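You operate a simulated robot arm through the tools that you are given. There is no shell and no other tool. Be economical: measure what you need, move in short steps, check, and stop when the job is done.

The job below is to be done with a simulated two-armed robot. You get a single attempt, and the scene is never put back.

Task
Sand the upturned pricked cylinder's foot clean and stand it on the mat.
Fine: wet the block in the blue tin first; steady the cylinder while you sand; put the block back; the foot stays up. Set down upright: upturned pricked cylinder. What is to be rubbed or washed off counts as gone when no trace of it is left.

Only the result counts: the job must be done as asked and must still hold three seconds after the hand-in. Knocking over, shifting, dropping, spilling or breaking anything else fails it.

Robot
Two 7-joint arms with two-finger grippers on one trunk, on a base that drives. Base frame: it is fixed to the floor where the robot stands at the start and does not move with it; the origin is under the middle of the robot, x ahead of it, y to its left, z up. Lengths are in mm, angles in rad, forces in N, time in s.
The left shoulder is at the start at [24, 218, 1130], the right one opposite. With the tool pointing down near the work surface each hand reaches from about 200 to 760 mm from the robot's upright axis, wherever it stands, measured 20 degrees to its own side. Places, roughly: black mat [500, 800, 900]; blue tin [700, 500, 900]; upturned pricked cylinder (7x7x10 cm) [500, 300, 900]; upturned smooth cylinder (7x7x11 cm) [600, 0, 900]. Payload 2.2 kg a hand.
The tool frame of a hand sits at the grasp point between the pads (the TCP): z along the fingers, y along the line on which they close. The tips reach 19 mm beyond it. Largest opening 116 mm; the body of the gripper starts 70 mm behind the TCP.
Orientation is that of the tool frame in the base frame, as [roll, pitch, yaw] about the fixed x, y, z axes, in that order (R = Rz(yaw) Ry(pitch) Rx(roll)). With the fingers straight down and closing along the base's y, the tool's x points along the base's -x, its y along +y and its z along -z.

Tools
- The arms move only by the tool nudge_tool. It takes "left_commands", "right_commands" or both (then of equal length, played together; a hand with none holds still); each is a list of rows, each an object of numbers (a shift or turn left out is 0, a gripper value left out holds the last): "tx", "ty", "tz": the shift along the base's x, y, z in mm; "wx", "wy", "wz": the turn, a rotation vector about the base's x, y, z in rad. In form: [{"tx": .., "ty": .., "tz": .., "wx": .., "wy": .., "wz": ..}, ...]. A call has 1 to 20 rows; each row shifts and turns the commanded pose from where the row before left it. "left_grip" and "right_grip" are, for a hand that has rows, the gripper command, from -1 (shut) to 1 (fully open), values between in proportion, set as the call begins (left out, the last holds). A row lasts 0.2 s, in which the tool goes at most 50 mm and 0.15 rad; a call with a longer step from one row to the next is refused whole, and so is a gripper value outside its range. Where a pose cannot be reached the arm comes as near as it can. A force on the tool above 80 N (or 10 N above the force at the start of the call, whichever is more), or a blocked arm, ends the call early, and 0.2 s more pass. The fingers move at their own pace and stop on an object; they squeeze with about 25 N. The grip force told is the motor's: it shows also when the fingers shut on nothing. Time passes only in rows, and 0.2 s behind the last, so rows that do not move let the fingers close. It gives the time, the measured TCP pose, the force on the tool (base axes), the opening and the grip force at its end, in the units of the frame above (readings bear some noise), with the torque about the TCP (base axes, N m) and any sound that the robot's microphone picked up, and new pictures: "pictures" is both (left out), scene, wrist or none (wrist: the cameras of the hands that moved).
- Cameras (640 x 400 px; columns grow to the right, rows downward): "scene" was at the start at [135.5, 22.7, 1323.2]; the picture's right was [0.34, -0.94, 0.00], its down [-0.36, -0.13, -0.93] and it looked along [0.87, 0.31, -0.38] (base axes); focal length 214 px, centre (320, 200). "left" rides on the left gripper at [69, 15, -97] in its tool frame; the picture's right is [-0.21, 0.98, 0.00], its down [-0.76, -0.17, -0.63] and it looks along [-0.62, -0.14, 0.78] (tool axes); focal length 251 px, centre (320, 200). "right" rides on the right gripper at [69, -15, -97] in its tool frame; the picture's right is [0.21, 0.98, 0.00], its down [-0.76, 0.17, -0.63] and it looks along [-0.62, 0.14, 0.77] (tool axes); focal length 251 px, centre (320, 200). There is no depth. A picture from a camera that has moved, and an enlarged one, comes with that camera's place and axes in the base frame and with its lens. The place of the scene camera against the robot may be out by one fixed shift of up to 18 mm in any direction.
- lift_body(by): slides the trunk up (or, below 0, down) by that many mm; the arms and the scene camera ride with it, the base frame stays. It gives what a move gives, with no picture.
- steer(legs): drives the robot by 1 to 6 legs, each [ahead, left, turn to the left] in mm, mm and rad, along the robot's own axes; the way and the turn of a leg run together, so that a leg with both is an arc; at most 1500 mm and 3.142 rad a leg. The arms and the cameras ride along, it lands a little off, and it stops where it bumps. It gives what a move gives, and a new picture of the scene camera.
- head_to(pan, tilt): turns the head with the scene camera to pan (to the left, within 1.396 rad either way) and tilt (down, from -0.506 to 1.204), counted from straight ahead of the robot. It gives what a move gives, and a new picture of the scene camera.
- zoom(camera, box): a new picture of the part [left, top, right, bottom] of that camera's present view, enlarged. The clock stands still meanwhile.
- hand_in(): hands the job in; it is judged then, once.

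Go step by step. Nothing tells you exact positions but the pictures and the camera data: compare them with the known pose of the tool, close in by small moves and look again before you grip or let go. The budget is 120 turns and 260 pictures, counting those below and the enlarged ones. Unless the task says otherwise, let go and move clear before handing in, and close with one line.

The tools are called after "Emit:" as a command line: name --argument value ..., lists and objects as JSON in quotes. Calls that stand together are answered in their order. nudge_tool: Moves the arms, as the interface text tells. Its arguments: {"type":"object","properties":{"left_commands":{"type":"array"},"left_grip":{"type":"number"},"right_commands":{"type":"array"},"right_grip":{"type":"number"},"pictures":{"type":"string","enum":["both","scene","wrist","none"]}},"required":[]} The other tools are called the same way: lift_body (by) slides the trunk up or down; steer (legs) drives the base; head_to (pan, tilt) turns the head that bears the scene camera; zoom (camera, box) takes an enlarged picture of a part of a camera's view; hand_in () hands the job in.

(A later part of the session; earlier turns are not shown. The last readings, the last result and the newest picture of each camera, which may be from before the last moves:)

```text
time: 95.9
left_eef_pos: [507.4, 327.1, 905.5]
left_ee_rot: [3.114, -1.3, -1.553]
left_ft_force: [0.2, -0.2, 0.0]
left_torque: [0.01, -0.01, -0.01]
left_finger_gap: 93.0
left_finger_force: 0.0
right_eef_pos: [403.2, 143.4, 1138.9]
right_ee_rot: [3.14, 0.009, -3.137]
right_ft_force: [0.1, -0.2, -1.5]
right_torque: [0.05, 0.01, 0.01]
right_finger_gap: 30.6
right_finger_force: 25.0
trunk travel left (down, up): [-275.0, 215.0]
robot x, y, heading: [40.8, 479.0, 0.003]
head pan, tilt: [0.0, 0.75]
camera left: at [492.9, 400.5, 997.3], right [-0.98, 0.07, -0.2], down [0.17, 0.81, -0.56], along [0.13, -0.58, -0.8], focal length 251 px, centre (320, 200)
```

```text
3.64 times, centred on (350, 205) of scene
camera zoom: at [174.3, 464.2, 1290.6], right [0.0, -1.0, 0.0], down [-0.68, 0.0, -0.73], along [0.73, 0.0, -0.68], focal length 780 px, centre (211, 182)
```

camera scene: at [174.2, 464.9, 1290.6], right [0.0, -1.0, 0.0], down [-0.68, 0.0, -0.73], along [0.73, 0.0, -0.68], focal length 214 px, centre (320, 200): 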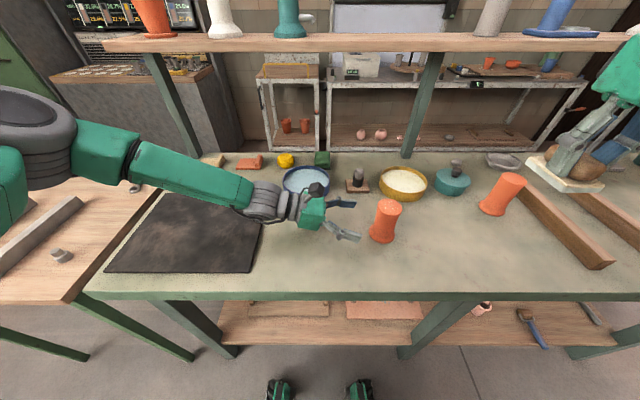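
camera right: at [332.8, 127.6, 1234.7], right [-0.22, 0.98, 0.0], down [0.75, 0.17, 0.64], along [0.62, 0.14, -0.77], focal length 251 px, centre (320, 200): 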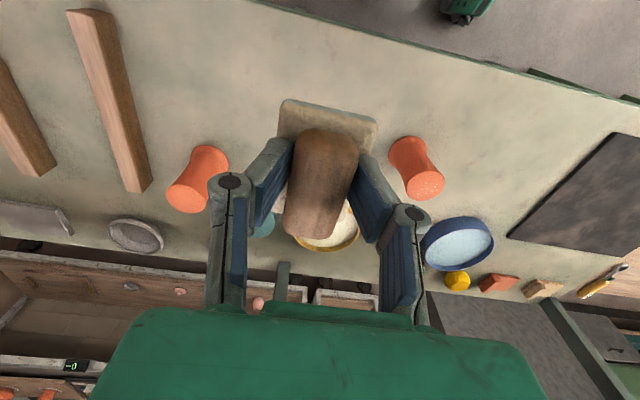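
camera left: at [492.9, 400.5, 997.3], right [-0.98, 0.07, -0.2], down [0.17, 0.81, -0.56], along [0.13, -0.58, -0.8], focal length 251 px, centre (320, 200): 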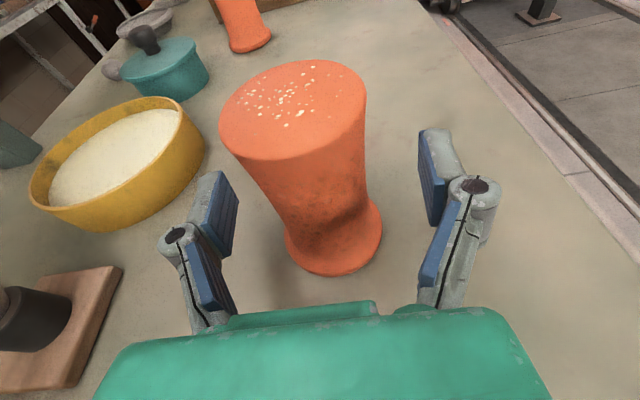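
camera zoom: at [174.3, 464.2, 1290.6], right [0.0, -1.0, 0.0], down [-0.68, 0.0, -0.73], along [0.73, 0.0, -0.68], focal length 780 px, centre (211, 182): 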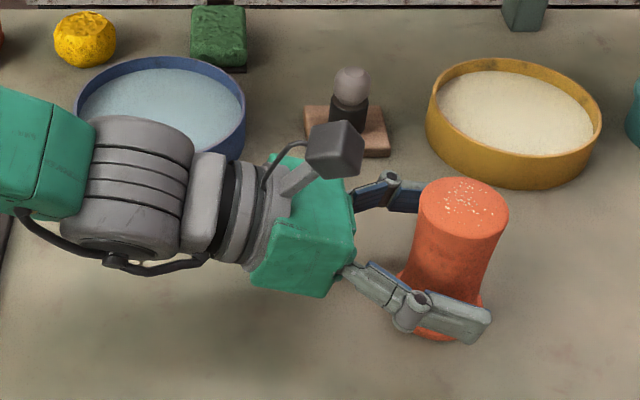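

Centred on the waist. I close the left hand to steady it.

Emit:
nudge_tool --left_commands '[{"tx": 1}, {}, {}]' --left_grip 0.0 --pictures "none"

Emit:
nudge_tool --left_commands '[{}, {}, {}, {}]' --left_grip -1 --pictures "wrist"

Emit:
zoom --camera "scene" --box '[270, 150, 430, 260]'

```text
time: 96.7
left_eef_pos: [507.4, 327.7, 905.8]
left_ee_rot: [3.116, -1.299, -1.553]
left_ft_force: [0.6, -0.3, 0.2]
left_torque: [-0.01, 0.01, -0.03]
left_finger_gap: 58.3
left_finger_force: 0.0
right_eef_pos: [402.0, 144.2, 1139.7]
right_ee_rot: [-3.141, 0.01, -3.138]
right_ft_force: [1.3, -0.1, -1.5]
right_torque: [0.01, 0.01, -0.01]
right_finger_gap: 30.4
right_finger_force: 25.0
trunk travel left (down, up): [-275.0, 215.0]
robot x, y, heading: [43.5, 475.4, 0.0]
head pan, tilt: [0.0, 0.75]
```

```text
time: 97.7
left_eef_pos: [508.8, 326.6, 905.8]
left_ee_rot: [3.116, -1.298, -1.556]
left_ft_force: [-0.1, -0.4, 0.9]
left_torque: [0.02, -0.04, -0.01]
left_finger_gap: 47.1
left_finger_force: 24.3
right_eef_pos: [403.6, 144.5, 1139.4]
right_ee_rot: [3.139, 0.009, -3.137]
right_ft_force: [-0.8, -0.2, -1.8]
right_torque: [0.04, 0.01, 0.0]
right_finger_gap: 30.6
right_finger_force: 25.2
trunk travel left (down, up): [-275.0, 215.0]
robot x, y, heading: [41.6, 475.5, 0.003]
head pan, tilt: [0.0, 0.75]
camera left: at [494.0, 400.9, 997.2], right [-0.98, 0.07, -0.2], down [0.17, 0.81, -0.56], along [0.13, -0.58, -0.8], focal length 251 px, centre (320, 200)
```

left: 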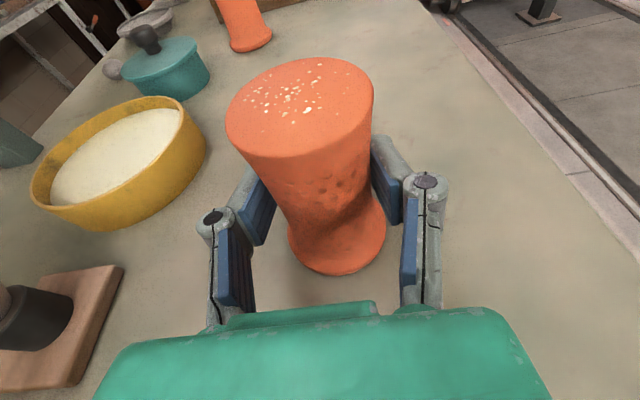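

```text
3.64 times, centred on (350, 205) of scene
camera zoom: at [174.2, 464.2, 1290.7], right [0.0, -1.0, 0.0], down [-0.68, 0.0, -0.73], along [0.73, 0.0, -0.68], focal length 780 px, centre (211, 182)
```

zoom: 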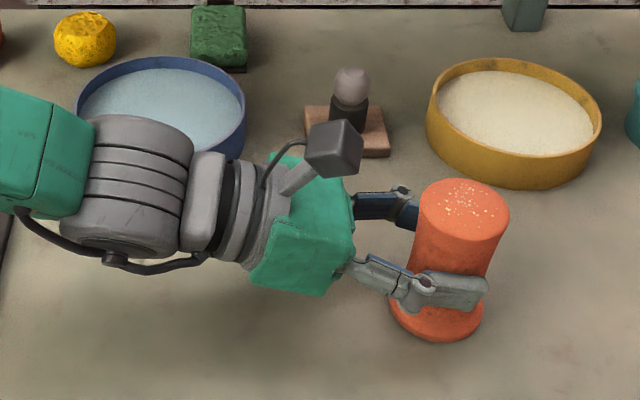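

Cylinder is held steady (47 mm at the waist). Now I turn the right hand +90° so its fingers and camera stay clear of the left hand, and bring it partway.

Emit:
nudge_tool --right_commands '[{"wz": 0.143}, {"wz": 0.143}, {"wz": 0.143}, {"wz": 0.143}, {"wz": 0.143}, {"wz": 0.143}, {"wz": 0.143}, {"wz": 0.143}, {"wz": 0.143}, {"wz": 0.143}, {"wz": 0.141}, {"tx": 15, "ty": 15}, {"tx": 20, "ty": 20}, {"tx": 20, "ty": 20}, {}, {}, {}]' --pictures "both"

```text
time: 101.3
left_eef_pos: [508.2, 328.6, 906.1]
left_ee_rot: [3.118, -1.298, -1.555]
left_ft_force: [0.8, 1.3, 1.3]
left_torque: [0.04, -0.05, 0.01]
left_finger_gap: 47.2
left_finger_force: 24.8
right_eef_pos: [367.0, 304.5, 1118.1]
right_ee_rot: [3.141, 0.012, -1.571]
right_ft_force: [-0.4, -0.5, -1.2]
right_torque: [-0.01, -0.01, 0.01]
right_finger_gap: 30.5
right_finger_force: 25.4
right hand out of reach, approached as far as the arm can: row 8, 9, 10, 11, 13, 14
trunk travel left (down, up): [-275.0, 215.0]
robot x, y, heading: [45.0, 475.1, 0.006]
head pan, tilt: [0.0, 0.75]
camera scene: at [174.6, 466.3, 1290.6], right [0.0, -1.0, 0.0], down [-0.69, 0.0, -0.73], along [0.73, 0.0, -0.69], focal length 214 px, centre (320, 200)
camera right: at [382.7, 234.0, 1213.4], right [-0.98, -0.21, 0.0], down [-0.17, 0.75, 0.64], along [-0.14, 0.63, -0.77], focal length 251 px, centre (320, 200)
```

scene: 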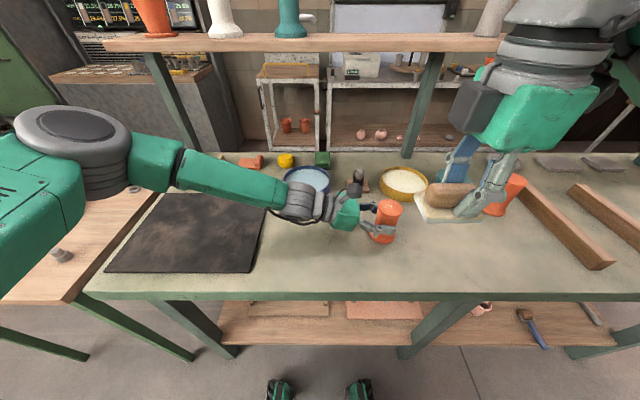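
right: 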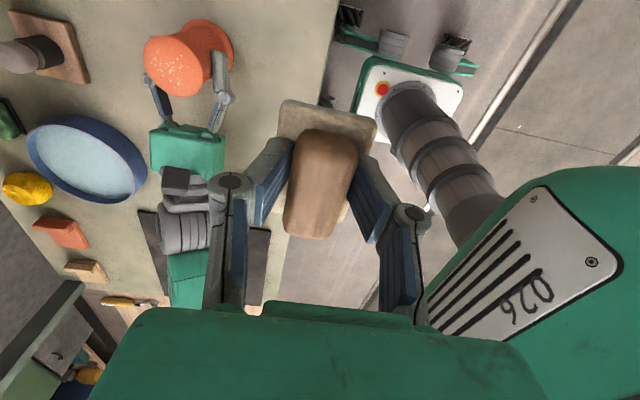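

The turn is done, though the arm shifted while reaching for it. I move over the cylinder, staying high.

Emit:
nudge_tool --right_commands '[{"tx": 20}, {"tx": 30}, {"tx": 30}, {"tx": 30}, {"tx": 25, "ty": 5, "tz": -10}, {"tx": 6, "ty": 10, "tz": -20}, {"tz": -20}, {}, {}, {}]' --pictures "both"

Emit:
zoom --camera "scene" --box '[310, 150, 470, 260]'

```text
time: 103.5
left_eef_pos: [507.5, 327.6, 905.0]
left_ee_rot: [3.115, -1.298, -1.554]
left_ft_force: [-0.7, 0.2, 1.2]
left_torque: [-0.05, -0.08, 0.0]
left_finger_gap: 47.2
left_finger_force: 25.0
right_eef_pos: [396.1, 362.0, 1060.5]
right_ee_rot: [3.139, 0.011, -1.567]
right_ft_force: [-0.2, 0.0, -1.0]
right_torque: [0.0, -0.03, -0.01]
right_finger_gap: 30.4
right_finger_force: 24.4
right hand out of reach, approached as far as the arm can: row 1, 2, 3, 4, 5
trunk travel left (down, up): [-275.0, 215.0]
robot x, y, heading: [42.1, 481.4, 0.003]
head pan, tilt: [0.0, 0.75]
camera scene: at [174.8, 466.3, 1290.6], right [0.0, -1.0, 0.0], down [-0.69, 0.0, -0.73], along [0.73, 0.0, -0.69], focal length 214 px, centre (320, 200)
camera right: at [410.7, 290.2, 1154.8], right [-0.98, -0.22, 0.0], down [-0.17, 0.75, 0.64], along [-0.14, 0.63, -0.77], focal length 251 px, centre (320, 200)
```

scene: 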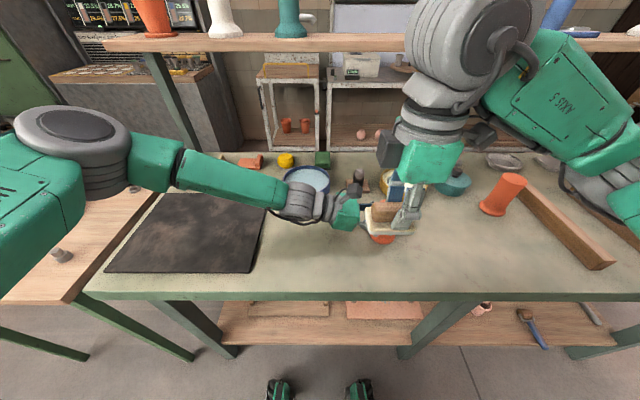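
right: 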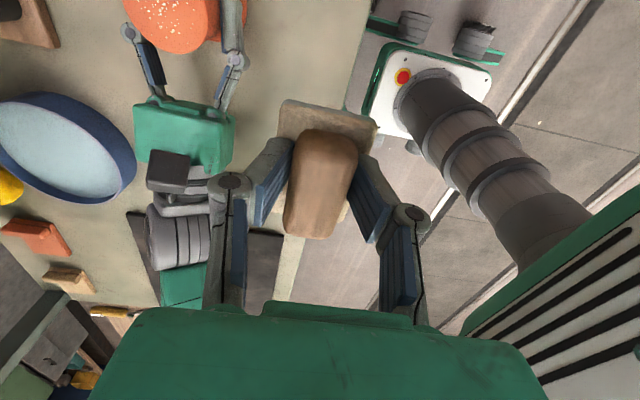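

```text
3.64 times, centred on (390, 205) of scene
camera zoom: at [174.8, 466.3, 1290.6], right [0.0, -1.0, 0.0], down [-0.69, 0.0, -0.73], along [0.73, 0.0, -0.69], focal length 780 px, centre (66, 182)
```

zoom: 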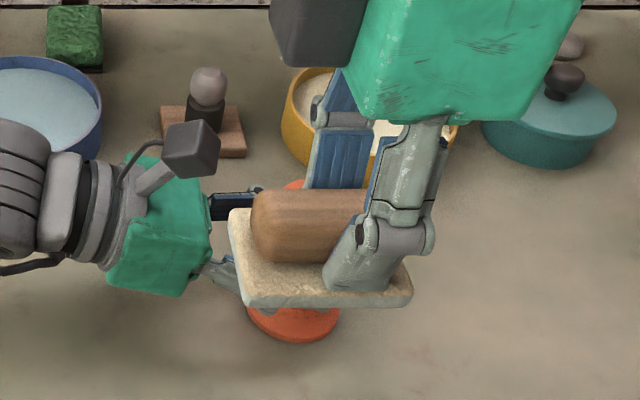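

That 90° yaw lies near a wrist limit. I turn back to about 48° — still enough clearance — and then move over the cylinder.

Emit:
nudge_tool --right_commands '[{"wz": -0.14, "ty": -10, "tz": 5}, {"wz": -0.14, "ty": -10}, {"wz": -0.14, "ty": -10}, {"wz": -0.14, "ty": -10}, {"wz": -0.14}, {"wz": -0.03}, {}, {}, {}]' --pictures "none"

Emit:
nudge_tool --right_commands '[{"tx": 20}, {"tx": 25}, {"tx": 25}, {"tx": 25}, {"tx": 17}, {}, {}, {}]' --pictures "both"

Emit:
zoom --camera "scene" --box '[310, 150, 470, 260]'

```text
time: 105.5
left_eef_pos: [508.7, 327.7, 906.0]
left_ee_rot: [3.115, -1.299, -1.553]
left_ft_force: [0.7, -0.7, 0.6]
left_torque: [-0.07, -0.1, -0.01]
left_finger_gap: 47.2
left_finger_force: 25.1
right_eef_pos: [399.1, 318.8, 1065.4]
right_ee_rot: [3.138, 0.01, -2.298]
right_ft_force: [-0.8, -0.3, -1.3]
right_torque: [-0.02, 0.01, -0.01]
right_finger_gap: 30.7
right_finger_force: 25.3
trunk travel left (down, up): [-275.0, 215.0]
robot x, y, heading: [43.4, 478.9, 0.005]
head pan, tilt: [0.0, 0.75]
```

```text
time: 107.3
left_eef_pos: [508.9, 326.9, 906.2]
left_ee_rot: [3.115, -1.298, -1.554]
left_ft_force: [-0.9, -0.5, 2.2]
left_torque: [-0.03, -0.05, 0.0]
left_finger_gap: 46.8
left_finger_force: 25.1
right_eef_pos: [510.3, 317.6, 1066.1]
right_ee_rot: [3.139, 0.01, -2.298]
right_ft_force: [-0.1, -0.1, -1.9]
right_torque: [-0.03, -0.01, 0.01]
right_finger_gap: 30.4
right_finger_force: 24.9
trunk travel left (down, up): [-275.0, 215.0]
robot x, y, heading: [40.3, 477.2, 0.002]
head pan, tilt: [0.0, 0.75]
camera scene: at [175.1, 465.9, 1290.6], right [0.0, -1.0, 0.0], down [-0.69, 0.0, -0.73], along [0.73, 0.0, -0.69], focal length 214 px, centre (320, 200)
camera right: at [474.9, 254.1, 1161.7], right [-0.87, 0.49, 0.0], down [0.38, 0.67, 0.64], along [0.31, 0.56, -0.77], focal length 251 px, centre (320, 200)
```

scene: 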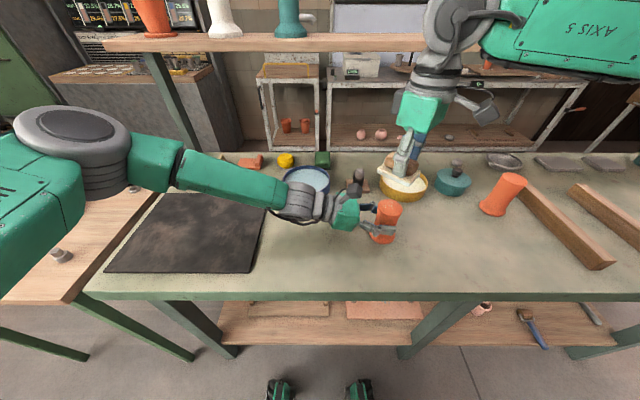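
right: 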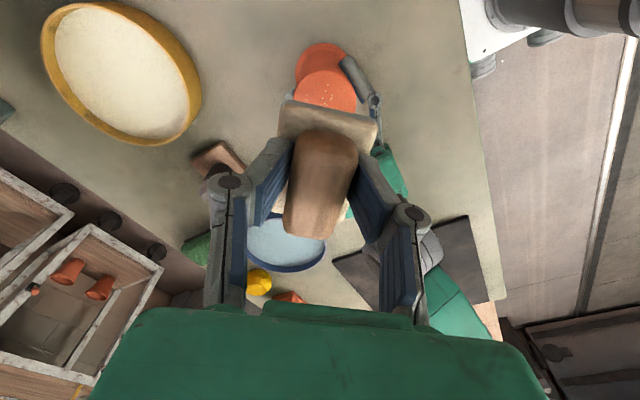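

```text
3.64 times, centred on (390, 205) of scene
camera zoom: at [175.1, 465.9, 1290.6], right [0.0, -1.0, 0.0], down [-0.69, 0.0, -0.73], along [0.73, 0.0, -0.69], focal length 780 px, centre (66, 182)
```

zoom: 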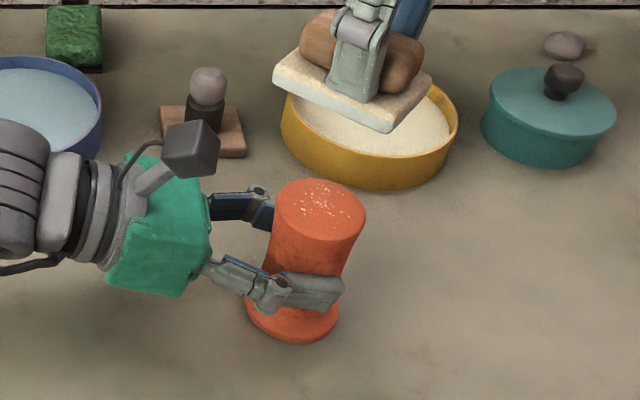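

Positioned well. I centre over the foot and descend to z≈990 for a check.

Emit:
nudge_tool --right_commands '[{"tx": -2, "ty": 5, "tz": -15}, {"ty": 4, "tz": -20}, {"tz": -20}, {"tz": -15}, {"tz": -6}, {}, {}, {}]' --pictures "wrist"

Emit:
zoom --camera "scene" --box '[310, 150, 470, 260]'

Emit:
zoom --camera "left" --box '[0, 0, 640, 400]'

```text
time: 109.1
left_eef_pos: [507.7, 327.5, 904.9]
left_ee_rot: [3.116, -1.298, -1.554]
left_ft_force: [-0.1, 0.3, 1.2]
left_torque: [-0.03, -0.1, 0.04]
left_finger_gap: 47.0
left_finger_force: 25.1
right_eef_pos: [508.7, 329.7, 991.0]
right_ee_rot: [3.138, 0.009, -2.297]
right_ft_force: [1.0, 0.3, -1.4]
right_torque: [0.03, -0.02, 0.03]
right_finger_gap: 30.2
right_finger_force: 25.7
trunk travel left (down, up): [-275.0, 215.0]
robot x, y, heading: [42.9, 479.2, 0.006]
head pan, tilt: [0.0, 0.75]
camera right: at [472.6, 265.4, 1086.2], right [-0.87, 0.49, 0.0], down [0.38, 0.67, 0.64], along [0.31, 0.56, -0.77], focal length 251 px, centre (320, 200)
```

right: 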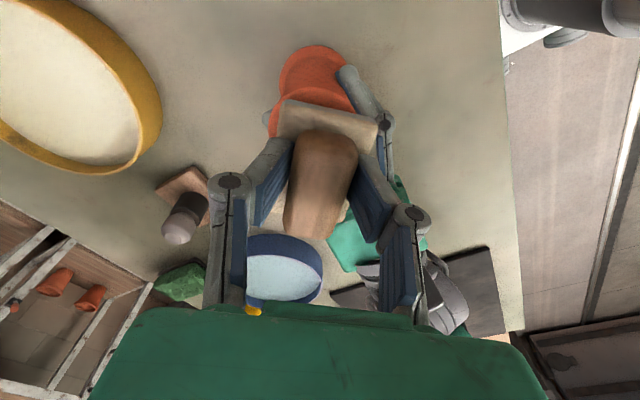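

```text
3.64 times, centred on (390, 205) of scene
camera zoom: at [175.2, 466.1, 1290.6], right [0.0, -1.0, 0.0], down [-0.69, 0.0, -0.73], along [0.73, 0.0, -0.69], focal length 780 px, centre (66, 182)
```

zoom: 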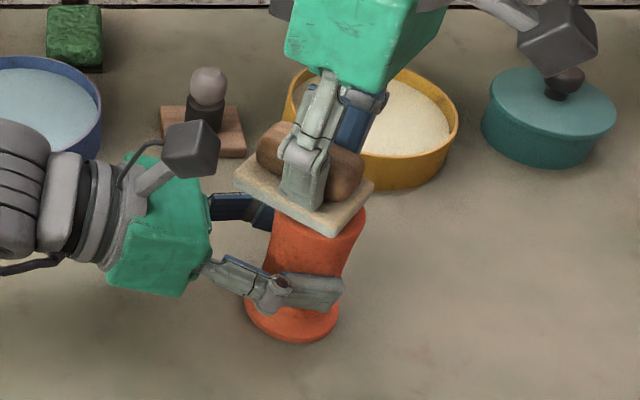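

```text
1.00 times, centred on (320, 200) of left (not enlarged: the box is as wide or as high as the picture)
camera zoom: at [494.1, 401.1, 997.2], right [-0.98, 0.07, -0.2], down [0.17, 0.81, -0.56], along [0.13, -0.58, -0.8], focal length 251 px, centre (320, 200)
```

zoom: 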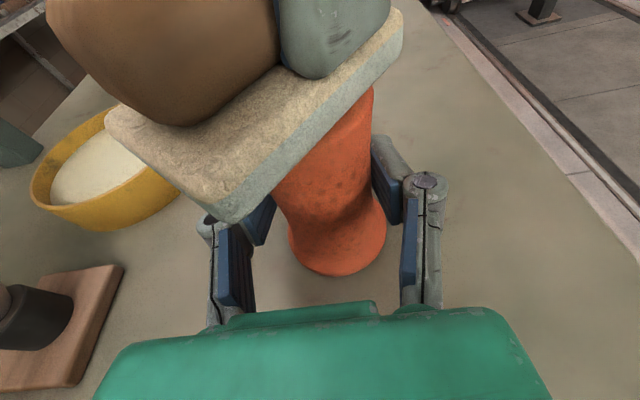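

The slab hovers right over the foot. I lower it until it touches.

Emit:
nudge_tool --right_commands '[{"tz": -4}, {"tz": -3}, {"tz": -2}, {}, {}]' --pictures "none"

Emit:
nudge_tool --right_commands '[{"tz": -2}, {}, {}]' --pictures "none"

```text
time: 110.3
left_eef_pos: [506.9, 328.1, 905.5]
left_ee_rot: [3.119, -1.297, -1.557]
left_ft_force: [12.5, -4.8, -10.0]
left_torque: [-0.37, -0.25, 0.12]
left_finger_gap: 46.8
left_finger_force: 25.2
right_eef_pos: [507.7, 329.3, 983.0]
right_ee_rot: [3.141, 0.016, -2.297]
right_ft_force: [-6.0, -3.9, 44.0]
right_torque: [-0.47, 0.3, -0.08]
right_finger_gap: 30.8
right_finger_force: 24.8
trunk travel left (down, up): [-275.0, 215.0]
robot x, y, heading: [42.0, 477.7, -0.005]
head pan, tilt: [0.0, 0.75]
```

```text
time: 111.1
left_eef_pos: [505.7, 327.6, 905.9]
left_ee_rot: [3.12, -1.296, -1.557]
left_ft_force: [16.4, -2.3, -14.8]
left_torque: [0.02, -0.23, 0.06]
left_finger_gap: 47.0
left_finger_force: 25.0
right_eef_pos: [507.8, 329.7, 983.6]
right_ee_rot: [-3.138, 0.018, -2.294]
right_ft_force: [-8.0, -7.0, 58.8]
right_torque: [-0.76, 0.46, -0.15]
right_finger_gap: 30.6
right_finger_force: 24.8
trunk travel left (down, up): [-275.0, 215.0]
robot x, y, heading: [42.4, 475.4, 0.007]
head pan, tilt: [0.0, 0.75]
```

Contact, but 59 N is too firm. I ease to about 20 N and rub in short strokes both ways.

Emit:
nudge_tool --right_commands '[{"tz": 4.5}, {}, {"tx": 8, "ty": -7}, {"tx": -8, "ty": 7}, {"tx": -8, "ty": 7}, {"tx": 8, "ty": -7}, {"tx": 7, "ty": 8}, {"tx": -7, "ty": -8}, {"tx": -7, "ty": -8}, {"tx": 7, "ty": 8}, {"tx": 8, "ty": -7}, {"tx": -8, "ty": 7}, {"tx": -8, "ty": 7}, {"tx": 8, "ty": -7}, {}]' --pictures "none"

Emit:
zoom --camera "scene" --box '[340, 170, 440, 250]'

```text
time: 114.3
left_eef_pos: [505.8, 328.0, 907.7]
left_ee_rot: [3.12, -1.3, -1.558]
left_ft_force: [-0.1, -6.2, 1.5]
left_torque: [0.3, 0.15, 0.03]
left_finger_gap: 46.7
left_finger_force: 25.0
right_eef_pos: [506.1, 330.0, 983.9]
right_ee_rot: [3.138, 0.01, -2.295]
right_ft_force: [-5.3, 4.3, 13.1]
right_torque: [0.12, 0.11, -0.01]
right_finger_gap: 30.5
right_finger_force: 25.0
trunk travel left (down, up): [-275.0, 215.0]
robot x, y, heading: [41.5, 480.1, 0.005]
head pan, tilt: [0.0, 0.75]
```

```text
5.00 times, centred on (390, 210) of scene
camera zoom: at [172.4, 466.8, 1290.9], right [0.0, -1.0, 0.0], down [-0.68, 0.0, -0.73], along [0.73, 0.0, -0.68], focal length 1072 px, centre (-30, 150)
```

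zoom: 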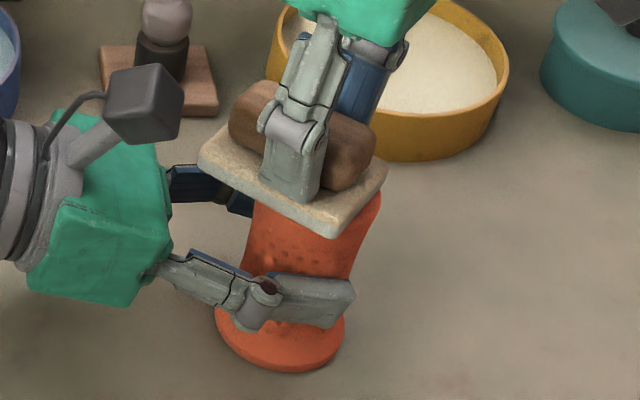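

Rubbing goes well at ~13 N. One more round with wider strokes, then I lift to inspect.

Emit:
nudge_tool --right_commands '[{"tx": 10, "ty": -9, "tz": -0.7}, {"tx": -10, "ty": 9}, {"tx": -10, "ty": 9}, {"tx": 10, "ty": -9}, {"tx": 8, "ty": 9}, {"tx": -8, "ty": -9}, {"tx": -8, "ty": -9}, {"tx": 8, "ty": 9}, {"tx": 12}, {"tx": -12}, {"tx": -12}, {"tx": 12}, {"ty": -12}, {"ty": 12}, {"ty": 8}, {"ty": -8}, {}]' --pictures "none"

Emit:
nudge_tool --right_commands '[{"tz": 6}, {"tz": 15}, {"tz": 25}, {"tz": 25}, {"tx": -20, "ty": -20}, {"tx": -25, "ty": -25}, {"tx": -25, "ty": -25}, {}, {}]' --pictures "none"

Emit:
zoom --camera "left" --box '[200, 40, 400, 165]'

Emit:
zoom --camera "scene" --box '[370, 190, 410, 220]'

```text
time: 117.9
left_eef_pos: [507.2, 327.3, 907.8]
left_ee_rot: [3.118, -1.299, -1.559]
left_ft_force: [0.4, -12.2, 0.3]
left_torque: [0.16, -0.05, 0.07]
left_finger_gap: 46.6
left_finger_force: 24.6
right_eef_pos: [504.7, 331.2, 984.0]
right_ee_rot: [3.138, 0.012, -2.296]
right_ft_force: [-1.7, 9.7, 18.2]
right_torque: [0.2, 0.04, 0.01]
right_finger_gap: 30.5
right_finger_force: 25.1
trunk travel left (down, up): [-275.0, 215.0]
robot x, y, heading: [44.2, 475.2, 0.005]
head pan, tilt: [0.0, 0.75]
```

```text
time: 119.9
left_eef_pos: [507.9, 328.4, 905.9]
left_ee_rot: [3.119, -1.298, -1.557]
left_ft_force: [1.9, 0.9, 10.7]
left_torque: [-0.1, -0.03, -0.02]
left_finger_gap: 46.6
left_finger_force: 25.4
right_eef_pos: [436.0, 258.8, 1051.5]
right_ee_rot: [3.139, 0.009, -2.297]
right_ft_force: [0.0, -0.1, -1.5]
right_torque: [0.0, 0.01, 0.0]
right_finger_gap: 30.5
right_finger_force: 24.7
trunk travel left (down, up): [-275.0, 215.0]
robot x, y, heading: [43.7, 477.4, 0.003]
head pan, tilt: [0.0, 0.75]
```

```text
3.20 times, centred on (300, 102) of left
camera zoom: at [493.9, 401.4, 997.7], right [-0.98, 0.07, -0.2], down [0.17, 0.81, -0.56], along [0.13, -0.58, -0.8], focal length 805 px, centre (384, 512)
```

zoom: 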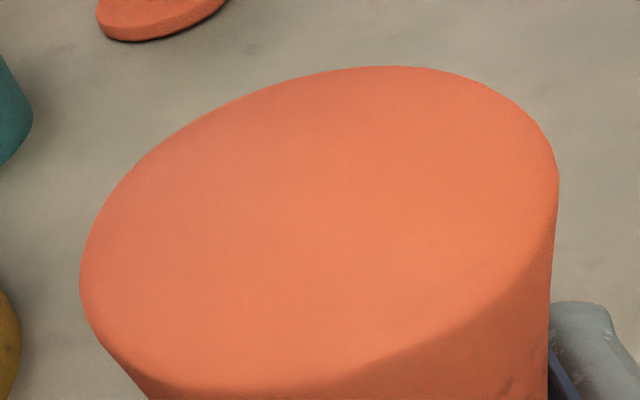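

```text
13.33 times, centred on (390, 205) of scene
camera zoom: at [173.7, 466.1, 1290.8], right [0.0, -1.0, 0.0], down [-0.68, 0.0, -0.73], along [0.73, 0.0, -0.68], focal length 2860 px, centre (-613, 133)
```

zoom: 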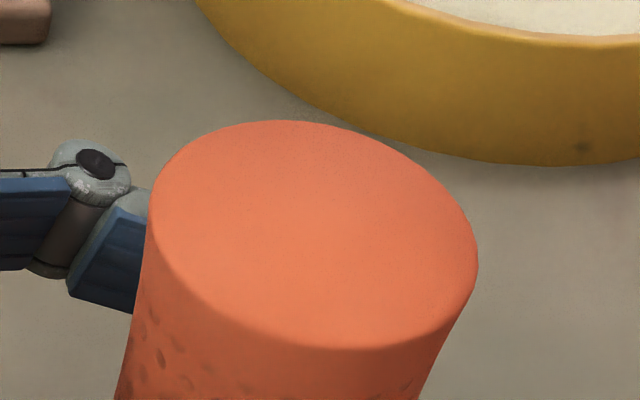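

The foot is clean, no specks left. Now I return the block to its seat: rotate back and move over (474, 91.5).

Emit:
nudge_tool --right_commands '[{"wz": -0.12, "ty": -15}, {"wz": -0.12, "ty": -20}, {"wz": -0.12, "ty": -20}, {"wz": -0.12, "ty": -20, "tx": 5}, {"wz": -0.12, "ty": -20, "tx": 5}, {"wz": -0.12, "ty": -20, "tx": 8}, {"wz": -0.12, "ty": -20, "tx": 10}, {"ty": -20, "tx": 10}, {"ty": -12, "tz": -20}, {"tz": -30}, {}, {}, {}, {}]' --pictures "both"

```text
time: 122.9
left_eef_pos: [508.0, 327.8, 906.1]
left_ee_rot: [3.116, -1.298, -1.556]
left_ft_force: [2.8, -0.3, 10.8]
left_torque: [-0.09, -0.03, 0.0]
left_finger_gap: 46.6
left_finger_force: 24.8
right_eef_pos: [475.6, 92.3, 1003.1]
right_ee_rot: [3.139, 0.009, -3.138]
right_ft_force: [-0.3, 1.3, -0.8]
right_torque: [0.03, 0.05, -0.04]
right_finger_gap: 30.3
right_finger_force: 24.7
trunk travel left (down, up): [-275.0, 215.0]
robot x, y, heading: [43.1, 480.2, 0.006]
head pan, tilt: [0.0, 0.75]
camera scene: at [173.7, 464.8, 1290.8], right [0.0, -1.0, 0.0], down [-0.68, 0.0, -0.73], along [0.73, 0.0, -0.68], focal length 214 px, centre (320, 200)
camera right: at [405.1, 75.1, 1098.8], right [-0.22, 0.98, 0.0], down [0.75, 0.17, 0.64], along [0.62, 0.14, -0.77], focal length 251 px, centre (320, 200)
```

scene: 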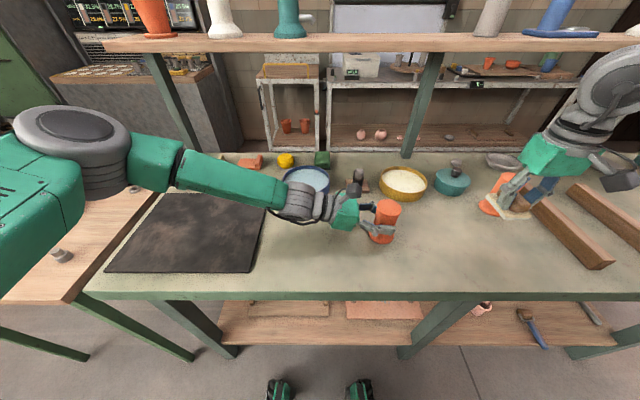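
right: 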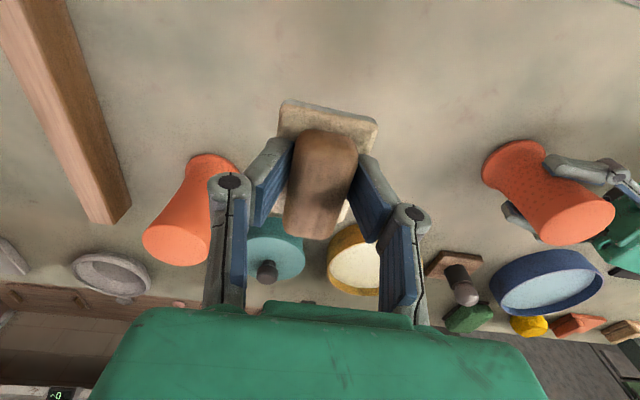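

Same view as right after the pick-up, so I'm over the seat. I lower it gently.

Emit:
nudge_tool --right_commands '[{"tx": -1.5, "ty": -0.8, "tz": -25}, {"tz": -30}, {"tz": -30}, {"tz": -18}, {"tz": -8}, {}, {}, {}]' --pictures "none"

Emit:
nudge_tool --right_commands '[{"tz": -2}, {"tz": -2}, {}, {}]' --pictures "wrist"

```text
time: 124.7
left_eef_pos: [508.0, 327.5, 905.5]
left_ee_rot: [3.117, -1.298, -1.555]
left_ft_force: [1.7, 0.5, 9.5]
left_torque: [-0.11, 0.04, 0.03]
left_finger_gap: 46.9
left_finger_force: 24.5
right_eef_pos: [471.4, 91.4, 889.1]
right_ee_rot: [3.14, 0.008, -3.138]
right_ft_force: [-0.7, 0.1, -0.9]
right_torque: [0.0, 0.01, -0.02]
right_finger_gap: 30.5
right_finger_force: 25.0
trunk travel left (down, up): [-275.0, 215.0]
robot x, y, heading: [44.6, 477.0, 0.004]
head pan, tilt: [0.0, 0.75]
```

```text
time: 125.7
left_eef_pos: [506.8, 327.0, 905.4]
left_ee_rot: [3.117, -1.299, -1.555]
left_ft_force: [1.9, -0.6, 9.0]
left_torque: [-0.12, 0.04, 0.03]
left_finger_gap: 46.8
left_finger_force: 25.3
right_eef_pos: [472.7, 90.9, 886.4]
right_ee_rot: [3.14, 0.008, -3.138]
right_ft_force: [0.4, -1.0, -0.7]
right_torque: [-0.01, -0.01, 0.0]
right_finger_gap: 30.4
right_finger_force: 25.5
trunk travel left (down, up): [-275.0, 215.0]
robot x, y, heading: [43.3, 481.6, 0.009]
head pan, tilt: [0.0, 0.75]
camera right: at [403.4, 74.5, 982.5], right [-0.22, 0.98, 0.0], down [0.75, 0.17, 0.64], along [0.62, 0.14, -0.77], focal length 251 px, centre (320, 200)
```

right: 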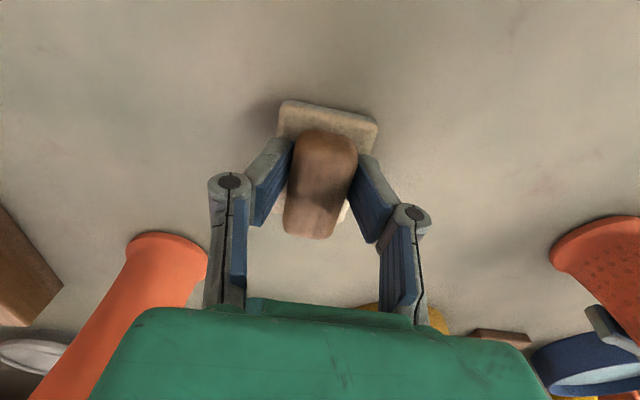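

Not yet touching; a bit lower.

Emit:
nudge_tool --right_commands '[{"tz": -1.5, "tx": 1}, {"tz": -1.5}, {}, {}]' --pictures "none"

Emit:
zoom --camera "scene" --box '[470, 170, 590, 250]'

```text
time: 126.7
left_eef_pos: [508.1, 327.1, 906.5]
left_ee_rot: [3.116, -1.299, -1.555]
left_ft_force: [1.0, -1.9, 8.1]
left_torque: [-0.07, 0.02, 0.02]
left_finger_gap: 46.5
left_finger_force: 25.0
right_eef_pos: [475.8, 91.3, 885.6]
right_ee_rot: [3.139, 0.008, -3.138]
right_ft_force: [0.5, 0.7, -1.2]
right_torque: [0.01, 0.0, -0.04]
right_finger_gap: 30.5
right_finger_force: 24.9
trunk travel left (down, up): [-275.0, 215.0]
robot x, y, heading: [46.3, 479.4, -0.0]
head pan, tilt: [0.0, 0.75]
```

```text
5.00 times, centred on (530, 210) of scene
camera zoom: at [173.8, 464.2, 1290.7], right [0.0, -1.0, 0.0], down [-0.68, 0.0, -0.73], along [0.73, 0.0, -0.68], focal length 1072 px, centre (-730, 150)
```

zoom: 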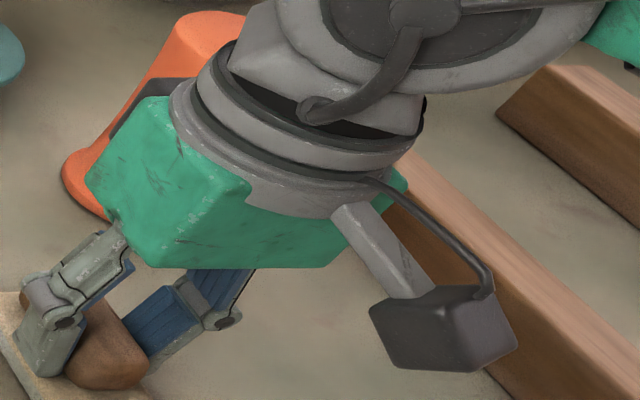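

Emit:
nudge_tool --right_commands '[{"tz": -1.5, "tx": -1}, {"tz": -1.5}, {}, {}, {}]' --pictures "none"

Emit:
zoom --camera "scene" --box '[430, 190, 530, 260]'

```text
time: 127.9
left_eef_pos: [506.5, 328.2, 906.4]
left_ee_rot: [3.118, -1.295, -1.557]
left_ft_force: [0.6, 0.4, 0.6]
left_torque: [-0.02, 0.01, 0.02]
left_finger_gap: 46.6
left_finger_force: 25.1
right_eef_pos: [474.2, 91.2, 883.7]
right_ee_rot: [3.14, 0.015, -3.138]
right_ft_force: [1.4, -7.0, 29.1]
right_torque: [-0.24, 0.16, -0.04]
right_finger_gap: 30.6
right_finger_force: 25.1
trunk travel left (down, up): [-275.0, 215.0]
robot x, y, heading: [43.0, 479.0, 0.003]
head pan, tilt: [0.0, 0.75]
```

```text
5.71 times, centred on (480, 225) of scene
camera zoom: at [171.8, 465.4, 1291.2], right [0.0, -1.0, 0.0], down [-0.68, 0.0, -0.73], along [0.73, 0.0, -0.68], focal length 1226 px, centre (-594, 57)
```

zoom: 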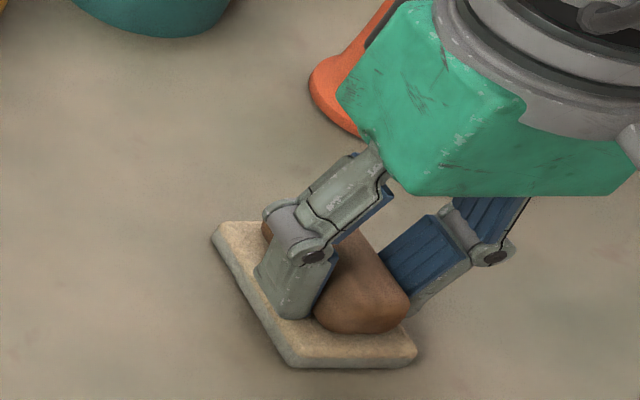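

Seated at the original spot. I relax the press, open, and rise clear.

Emit:
nudge_tool --right_commands '[{"tz": 2}, {}, {}]' --pictures "none"

Emit:
nudge_tool --right_commands '[{}, {}, {}, {"tz": 10}, {"tz": 25}, {"tz": 30}, {"tz": 40}, {"tz": 40}, {}, {}]' --right_grip -0.2 --pictures "both"

Emit:
zoom --camera "scene" --box '[340, 170, 540, 270]'

```text
time: 128.7
left_eef_pos: [507.7, 327.0, 906.3]
left_ee_rot: [3.116, -1.299, -1.556]
left_ft_force: [-1.6, -1.0, 2.1]
left_torque: [0.04, 0.05, 0.02]
left_finger_gap: 46.4
left_finger_force: 25.2
right_eef_pos: [474.1, 91.6, 883.9]
right_ee_rot: [3.138, 0.006, -3.136]
right_ft_force: [3.6, 0.5, 7.6]
right_torque: [-0.04, -0.49, 0.02]
right_finger_gap: 30.3
right_finger_force: 24.9
trunk travel left (down, up): [-275.0, 215.0]
robot x, y, heading: [43.7, 480.2, 0.004]
head pan, tilt: [0.0, 0.75]
```

```text
time: 130.9
left_eef_pos: [506.9, 326.9, 904.9]
left_ee_rot: [3.119, -1.299, -1.554]
left_ft_force: [-0.5, 2.0, 2.7]
left_torque: [0.04, 0.0, 0.03]
left_finger_gap: 46.3
left_finger_force: 24.8
right_eef_pos: [474.6, 89.9, 1029.7]
right_ee_rot: [3.14, 0.011, -3.139]
right_ft_force: [0.5, 0.4, 0.4]
right_torque: [0.01, 0.0, 0.02]
right_finger_gap: 46.1
right_finger_force: 0.0
trunk travel left (down, up): [-275.0, 215.0]
robot x, y, heading: [41.1, 475.9, -0.0]
head pan, tilt: [0.0, 0.75]
camera scene: at [173.8, 464.8, 1290.7], right [0.0, -1.0, 0.0], down [-0.68, 0.0, -0.73], along [0.73, 0.0, -0.68], focal length 214 px, centre (320, 200)
camera right: at [404.7, 73.6, 1125.4], right [-0.22, 0.98, 0.0], down [0.75, 0.17, 0.64], along [0.62, 0.14, -0.77], focal length 251 px, centre (320, 200)
```

scene: 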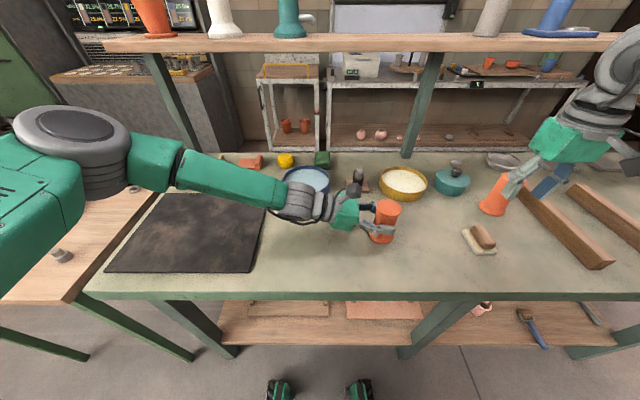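
right: 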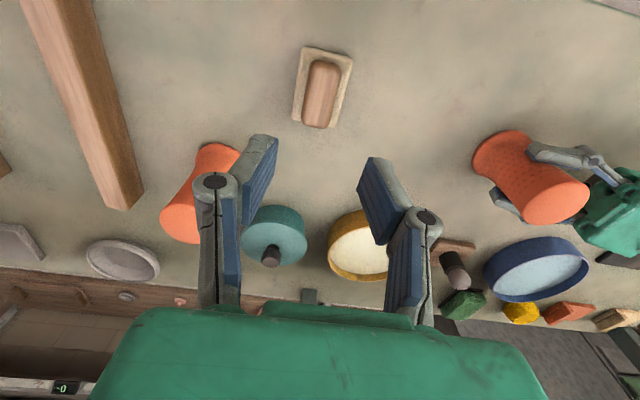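

```text
3.20 times, centred on (440, 220) of scene
camera zoom: at [173.8, 464.8, 1290.7], right [0.0, -1.0, 0.0], down [-0.68, 0.0, -0.73], along [0.73, 0.0, -0.68], focal length 686 px, centre (-64, 136)
```

zoom: 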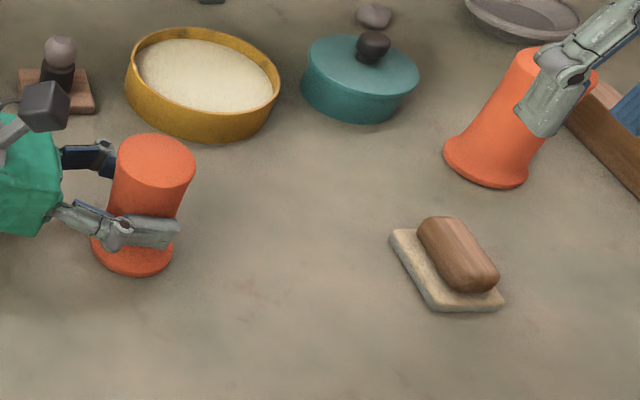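

Block is back in place. Now I lift the cylinder gently with the left hand.

Emit:
nudge_tool --left_commands '[{"tz": 4}, {"tz": 8}, {"tz": 12}, {"tz": 15}, {"tz": 20}, {"tz": 20}, {}, {}, {}]' --pictures "both"

Emit:
zoom --camera "scene" --box '[310, 150, 470, 260]'

```text
time: 132.9
left_eef_pos: [505.9, 325.7, 983.2]
left_ee_rot: [3.115, -1.298, -1.555]
left_ft_force: [0.0, -0.2, -2.2]
left_torque: [0.03, 0.05, -0.02]
left_finger_gap: 46.6
left_finger_force: 25.1
right_eef_pos: [476.3, 90.3, 1030.5]
right_ee_rot: [3.141, 0.01, -3.138]
right_ft_force: [-0.3, 0.1, 0.0]
right_torque: [0.01, -0.02, 0.02]
right_finger_gap: 46.2
right_finger_force: 0.0
trunk travel left (down, up): [-275.0, 215.0]
robot x, y, heading: [46.0, 480.7, 0.005]
head pan, tilt: [0.0, 0.75]
camera scene: at [174.6, 464.1, 1290.6], right [0.0, -1.0, 0.0], down [-0.69, 0.0, -0.73], along [0.73, 0.0, -0.69], focal length 214 px, centre (320, 200)
camera left: at [491.8, 399.0, 1075.7], right [-0.98, 0.07, -0.2], down [0.17, 0.81, -0.56], along [0.13, -0.58, -0.8], focal length 251 px, centre (320, 200)
```

scene: 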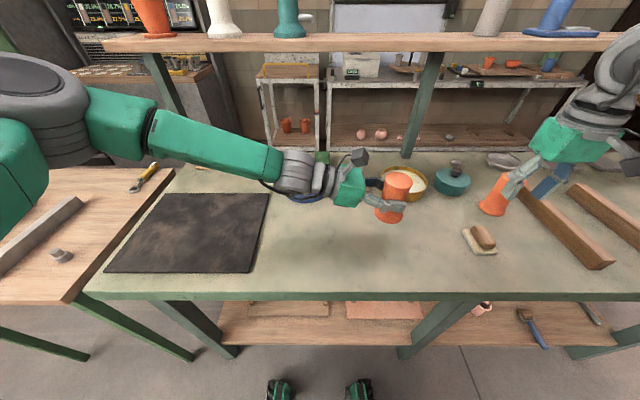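
left: 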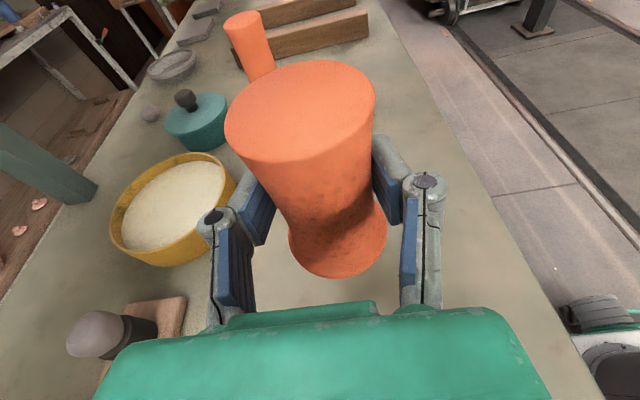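

```text
3.64 times, centred on (390, 205) of scene
camera zoom: at [174.6, 464.1, 1290.6], right [0.0, -1.0, 0.0], down [-0.69, 0.0, -0.73], along [0.73, 0.0, -0.69], focal length 780 px, centre (66, 182)
```

zoom: 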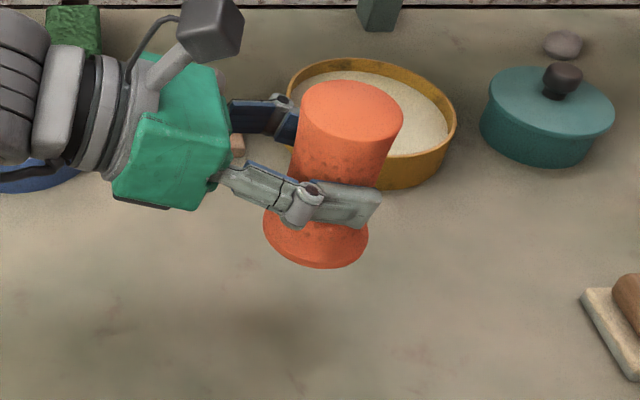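

Held upright with no slip. I carry it along +y over the mat to about (530, 745).

Emit:
nudge_tool --left_commands '[{"ty": 15}, {"ty": 25}, {"ty": 35}, {"ty": 35}, {"ty": 35}, {"ty": 35}, {"ty": 35}, {"ty": 35, "tx": 4}, {"ty": 35, "tx": 4}, {"ty": 35, "tx": 4}, {"ty": 35, "tx": 4}, {"ty": 30, "tx": 4}, {"ty": 20, "tx": 4}, {"ty": 15}, {}, {}, {}, {}]' --pictures "both"

Emit:
zoom --camera "scene" --box '[100, 140, 340, 290]'

```text
time: 136.7
left_eef_pos: [533.6, 747.7, 981.0]
left_ee_rot: [3.115, -1.299, -1.552]
left_ft_force: [-0.6, 1.2, -1.0]
left_torque: [0.01, 0.03, 0.01]
left_finger_gap: 46.6
left_finger_force: 24.6
right_eef_pos: [475.5, 91.2, 1030.3]
right_ee_rot: [3.14, 0.009, -3.137]
right_ft_force: [0.0, 0.4, -0.4]
right_torque: [0.02, -0.03, 0.0]
right_finger_gap: 46.4
right_finger_force: 0.1
trunk travel left (down, up): [-275.0, 215.0]
robot x, y, heading: [42.2, 478.0, 0.003]
head pan, tilt: [0.0, 0.75]
camera scene: at [174.1, 467.5, 1290.7], right [0.0, -1.0, 0.0], down [-0.68, 0.0, -0.73], along [0.73, 0.0, -0.68], focal length 214 px, centre (320, 200)
camera left: at [518.8, 821.0, 1072.5], right [-0.98, 0.07, -0.2], down [0.17, 0.81, -0.56], along [0.13, -0.58, -0.8], focal length 251 px, centre (320, 200)
```

scene: 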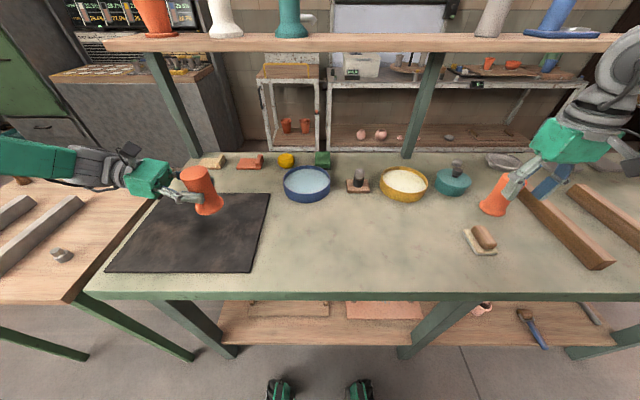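
left: 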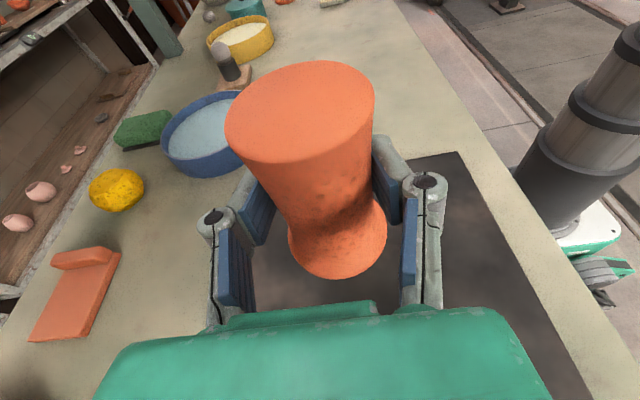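

```text
2.67 times, centred on (220, 215) of scene
camera zoom: at [174.1, 467.5, 1290.7], right [0.0, -1.0, 0.0], down [-0.68, 0.0, -0.73], along [0.73, 0.0, -0.68], focal length 572 px, centre (587, 160)
```

zoom: 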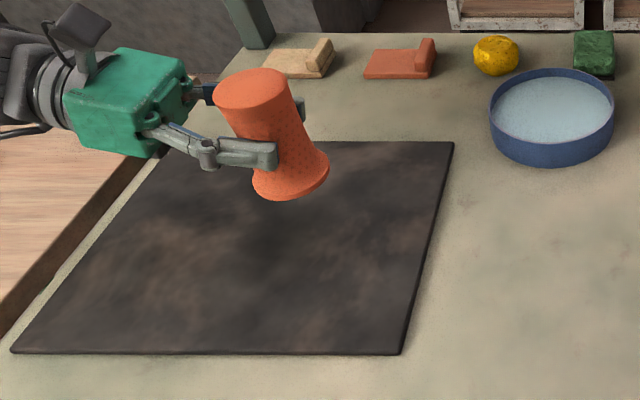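

It hangs over the mat at (533, 748), well inside. I lower it toward the mat.

Emit:
nudge_tool --left_commands '[{"tz": -10}, {"tz": -15}, {"tz": -15}, {"tz": -12}, {"tz": -5}, {}, {}, {}]' --pictures "none"

Emit:
zoom --camera "scene" --box '[100, 140, 260, 250]'

```text
time: 138.5
left_eef_pos: [533.7, 748.2, 926.9]
left_ee_rot: [3.115, -1.298, -1.553]
left_ft_force: [0.1, -0.9, -0.8]
left_torque: [0.01, 0.03, 0.03]
left_finger_gap: 46.6
left_finger_force: 25.0
right_eef_pos: [475.6, 90.3, 1030.2]
right_ee_rot: [3.139, 0.008, -3.137]
right_ft_force: [-0.3, -0.6, 0.3]
right_torque: [-0.02, 0.01, 0.02]
right_finger_gap: 46.4
right_finger_force: 0.2
trunk travel left (down, up): [-275.0, 215.0]
robot x, y, heading: [40.2, 477.1, -0.001]
head pan, tilt: [0.0, 0.75]
```

```text
3.64 times, centred on (180, 195) of scene
camera zoom: at [174.2, 467.5, 1290.6], right [0.0, -1.0, 0.0], down [-0.68, 0.0, -0.73], along [0.73, 0.0, -0.68], focal length 780 px, centre (829, 218)
```

zoom: 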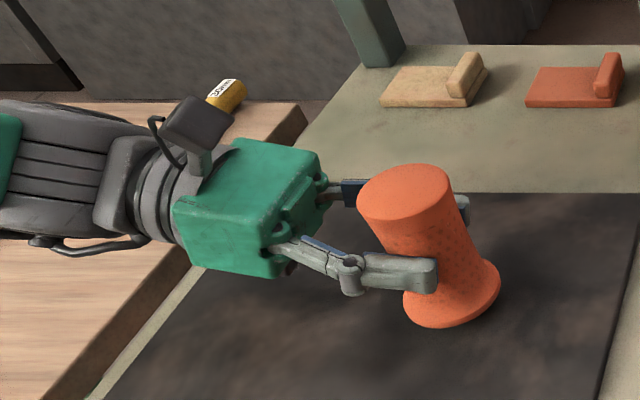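

Emit:
nudge_tool --left_commands '[{"tz": -6}, {"tz": -5}, {"tz": -3}, {}, {}]' --pictures "none"

Emit:
nudge_tool --left_commands '[{"tz": -2}, {}, {}]' --pictures "none"

```text
time: 139.7
left_eef_pos: [531.9, 747.9, 913.7]
left_ee_rot: [3.122, -1.298, -1.562]
left_ft_force: [0.4, 3.5, 9.8]
left_torque: [0.39, -0.11, 0.02]
left_finger_gap: 46.6
left_finger_force: 24.8
right_eef_pos: [474.7, 90.8, 1031.5]
right_ee_rot: [3.14, 0.009, -3.138]
right_ft_force: [0.3, 0.3, -0.2]
right_torque: [-0.01, 0.0, 0.01]
right_finger_gap: 46.4
right_finger_force: 0.1
trunk travel left (down, up): [-275.0, 215.0]
robot x, y, heading: [45.3, 475.8, 0.004]
head pan, tilt: [0.0, 0.75]
```

```text
time: 140.5
left_eef_pos: [531.8, 748.3, 912.6]
left_ee_rot: [3.125, -1.3, -1.563]
left_ft_force: [1.6, 2.9, 22.8]
left_torque: [-0.14, -0.08, 0.08]
left_finger_gap: 46.6
left_finger_force: 25.2
right_eef_pos: [473.9, 90.3, 1030.5]
right_ee_rot: [3.14, 0.009, -3.138]
right_ft_force: [0.1, -0.3, -0.7]
right_torque: [0.0, -0.02, 0.02]
right_finger_gap: 46.2
right_finger_force: 0.0
trunk travel left (down, up): [-275.0, 215.0]
robot x, y, heading: [39.3, 481.0, 0.007]
head pan, tilt: [0.0, 0.75]
```

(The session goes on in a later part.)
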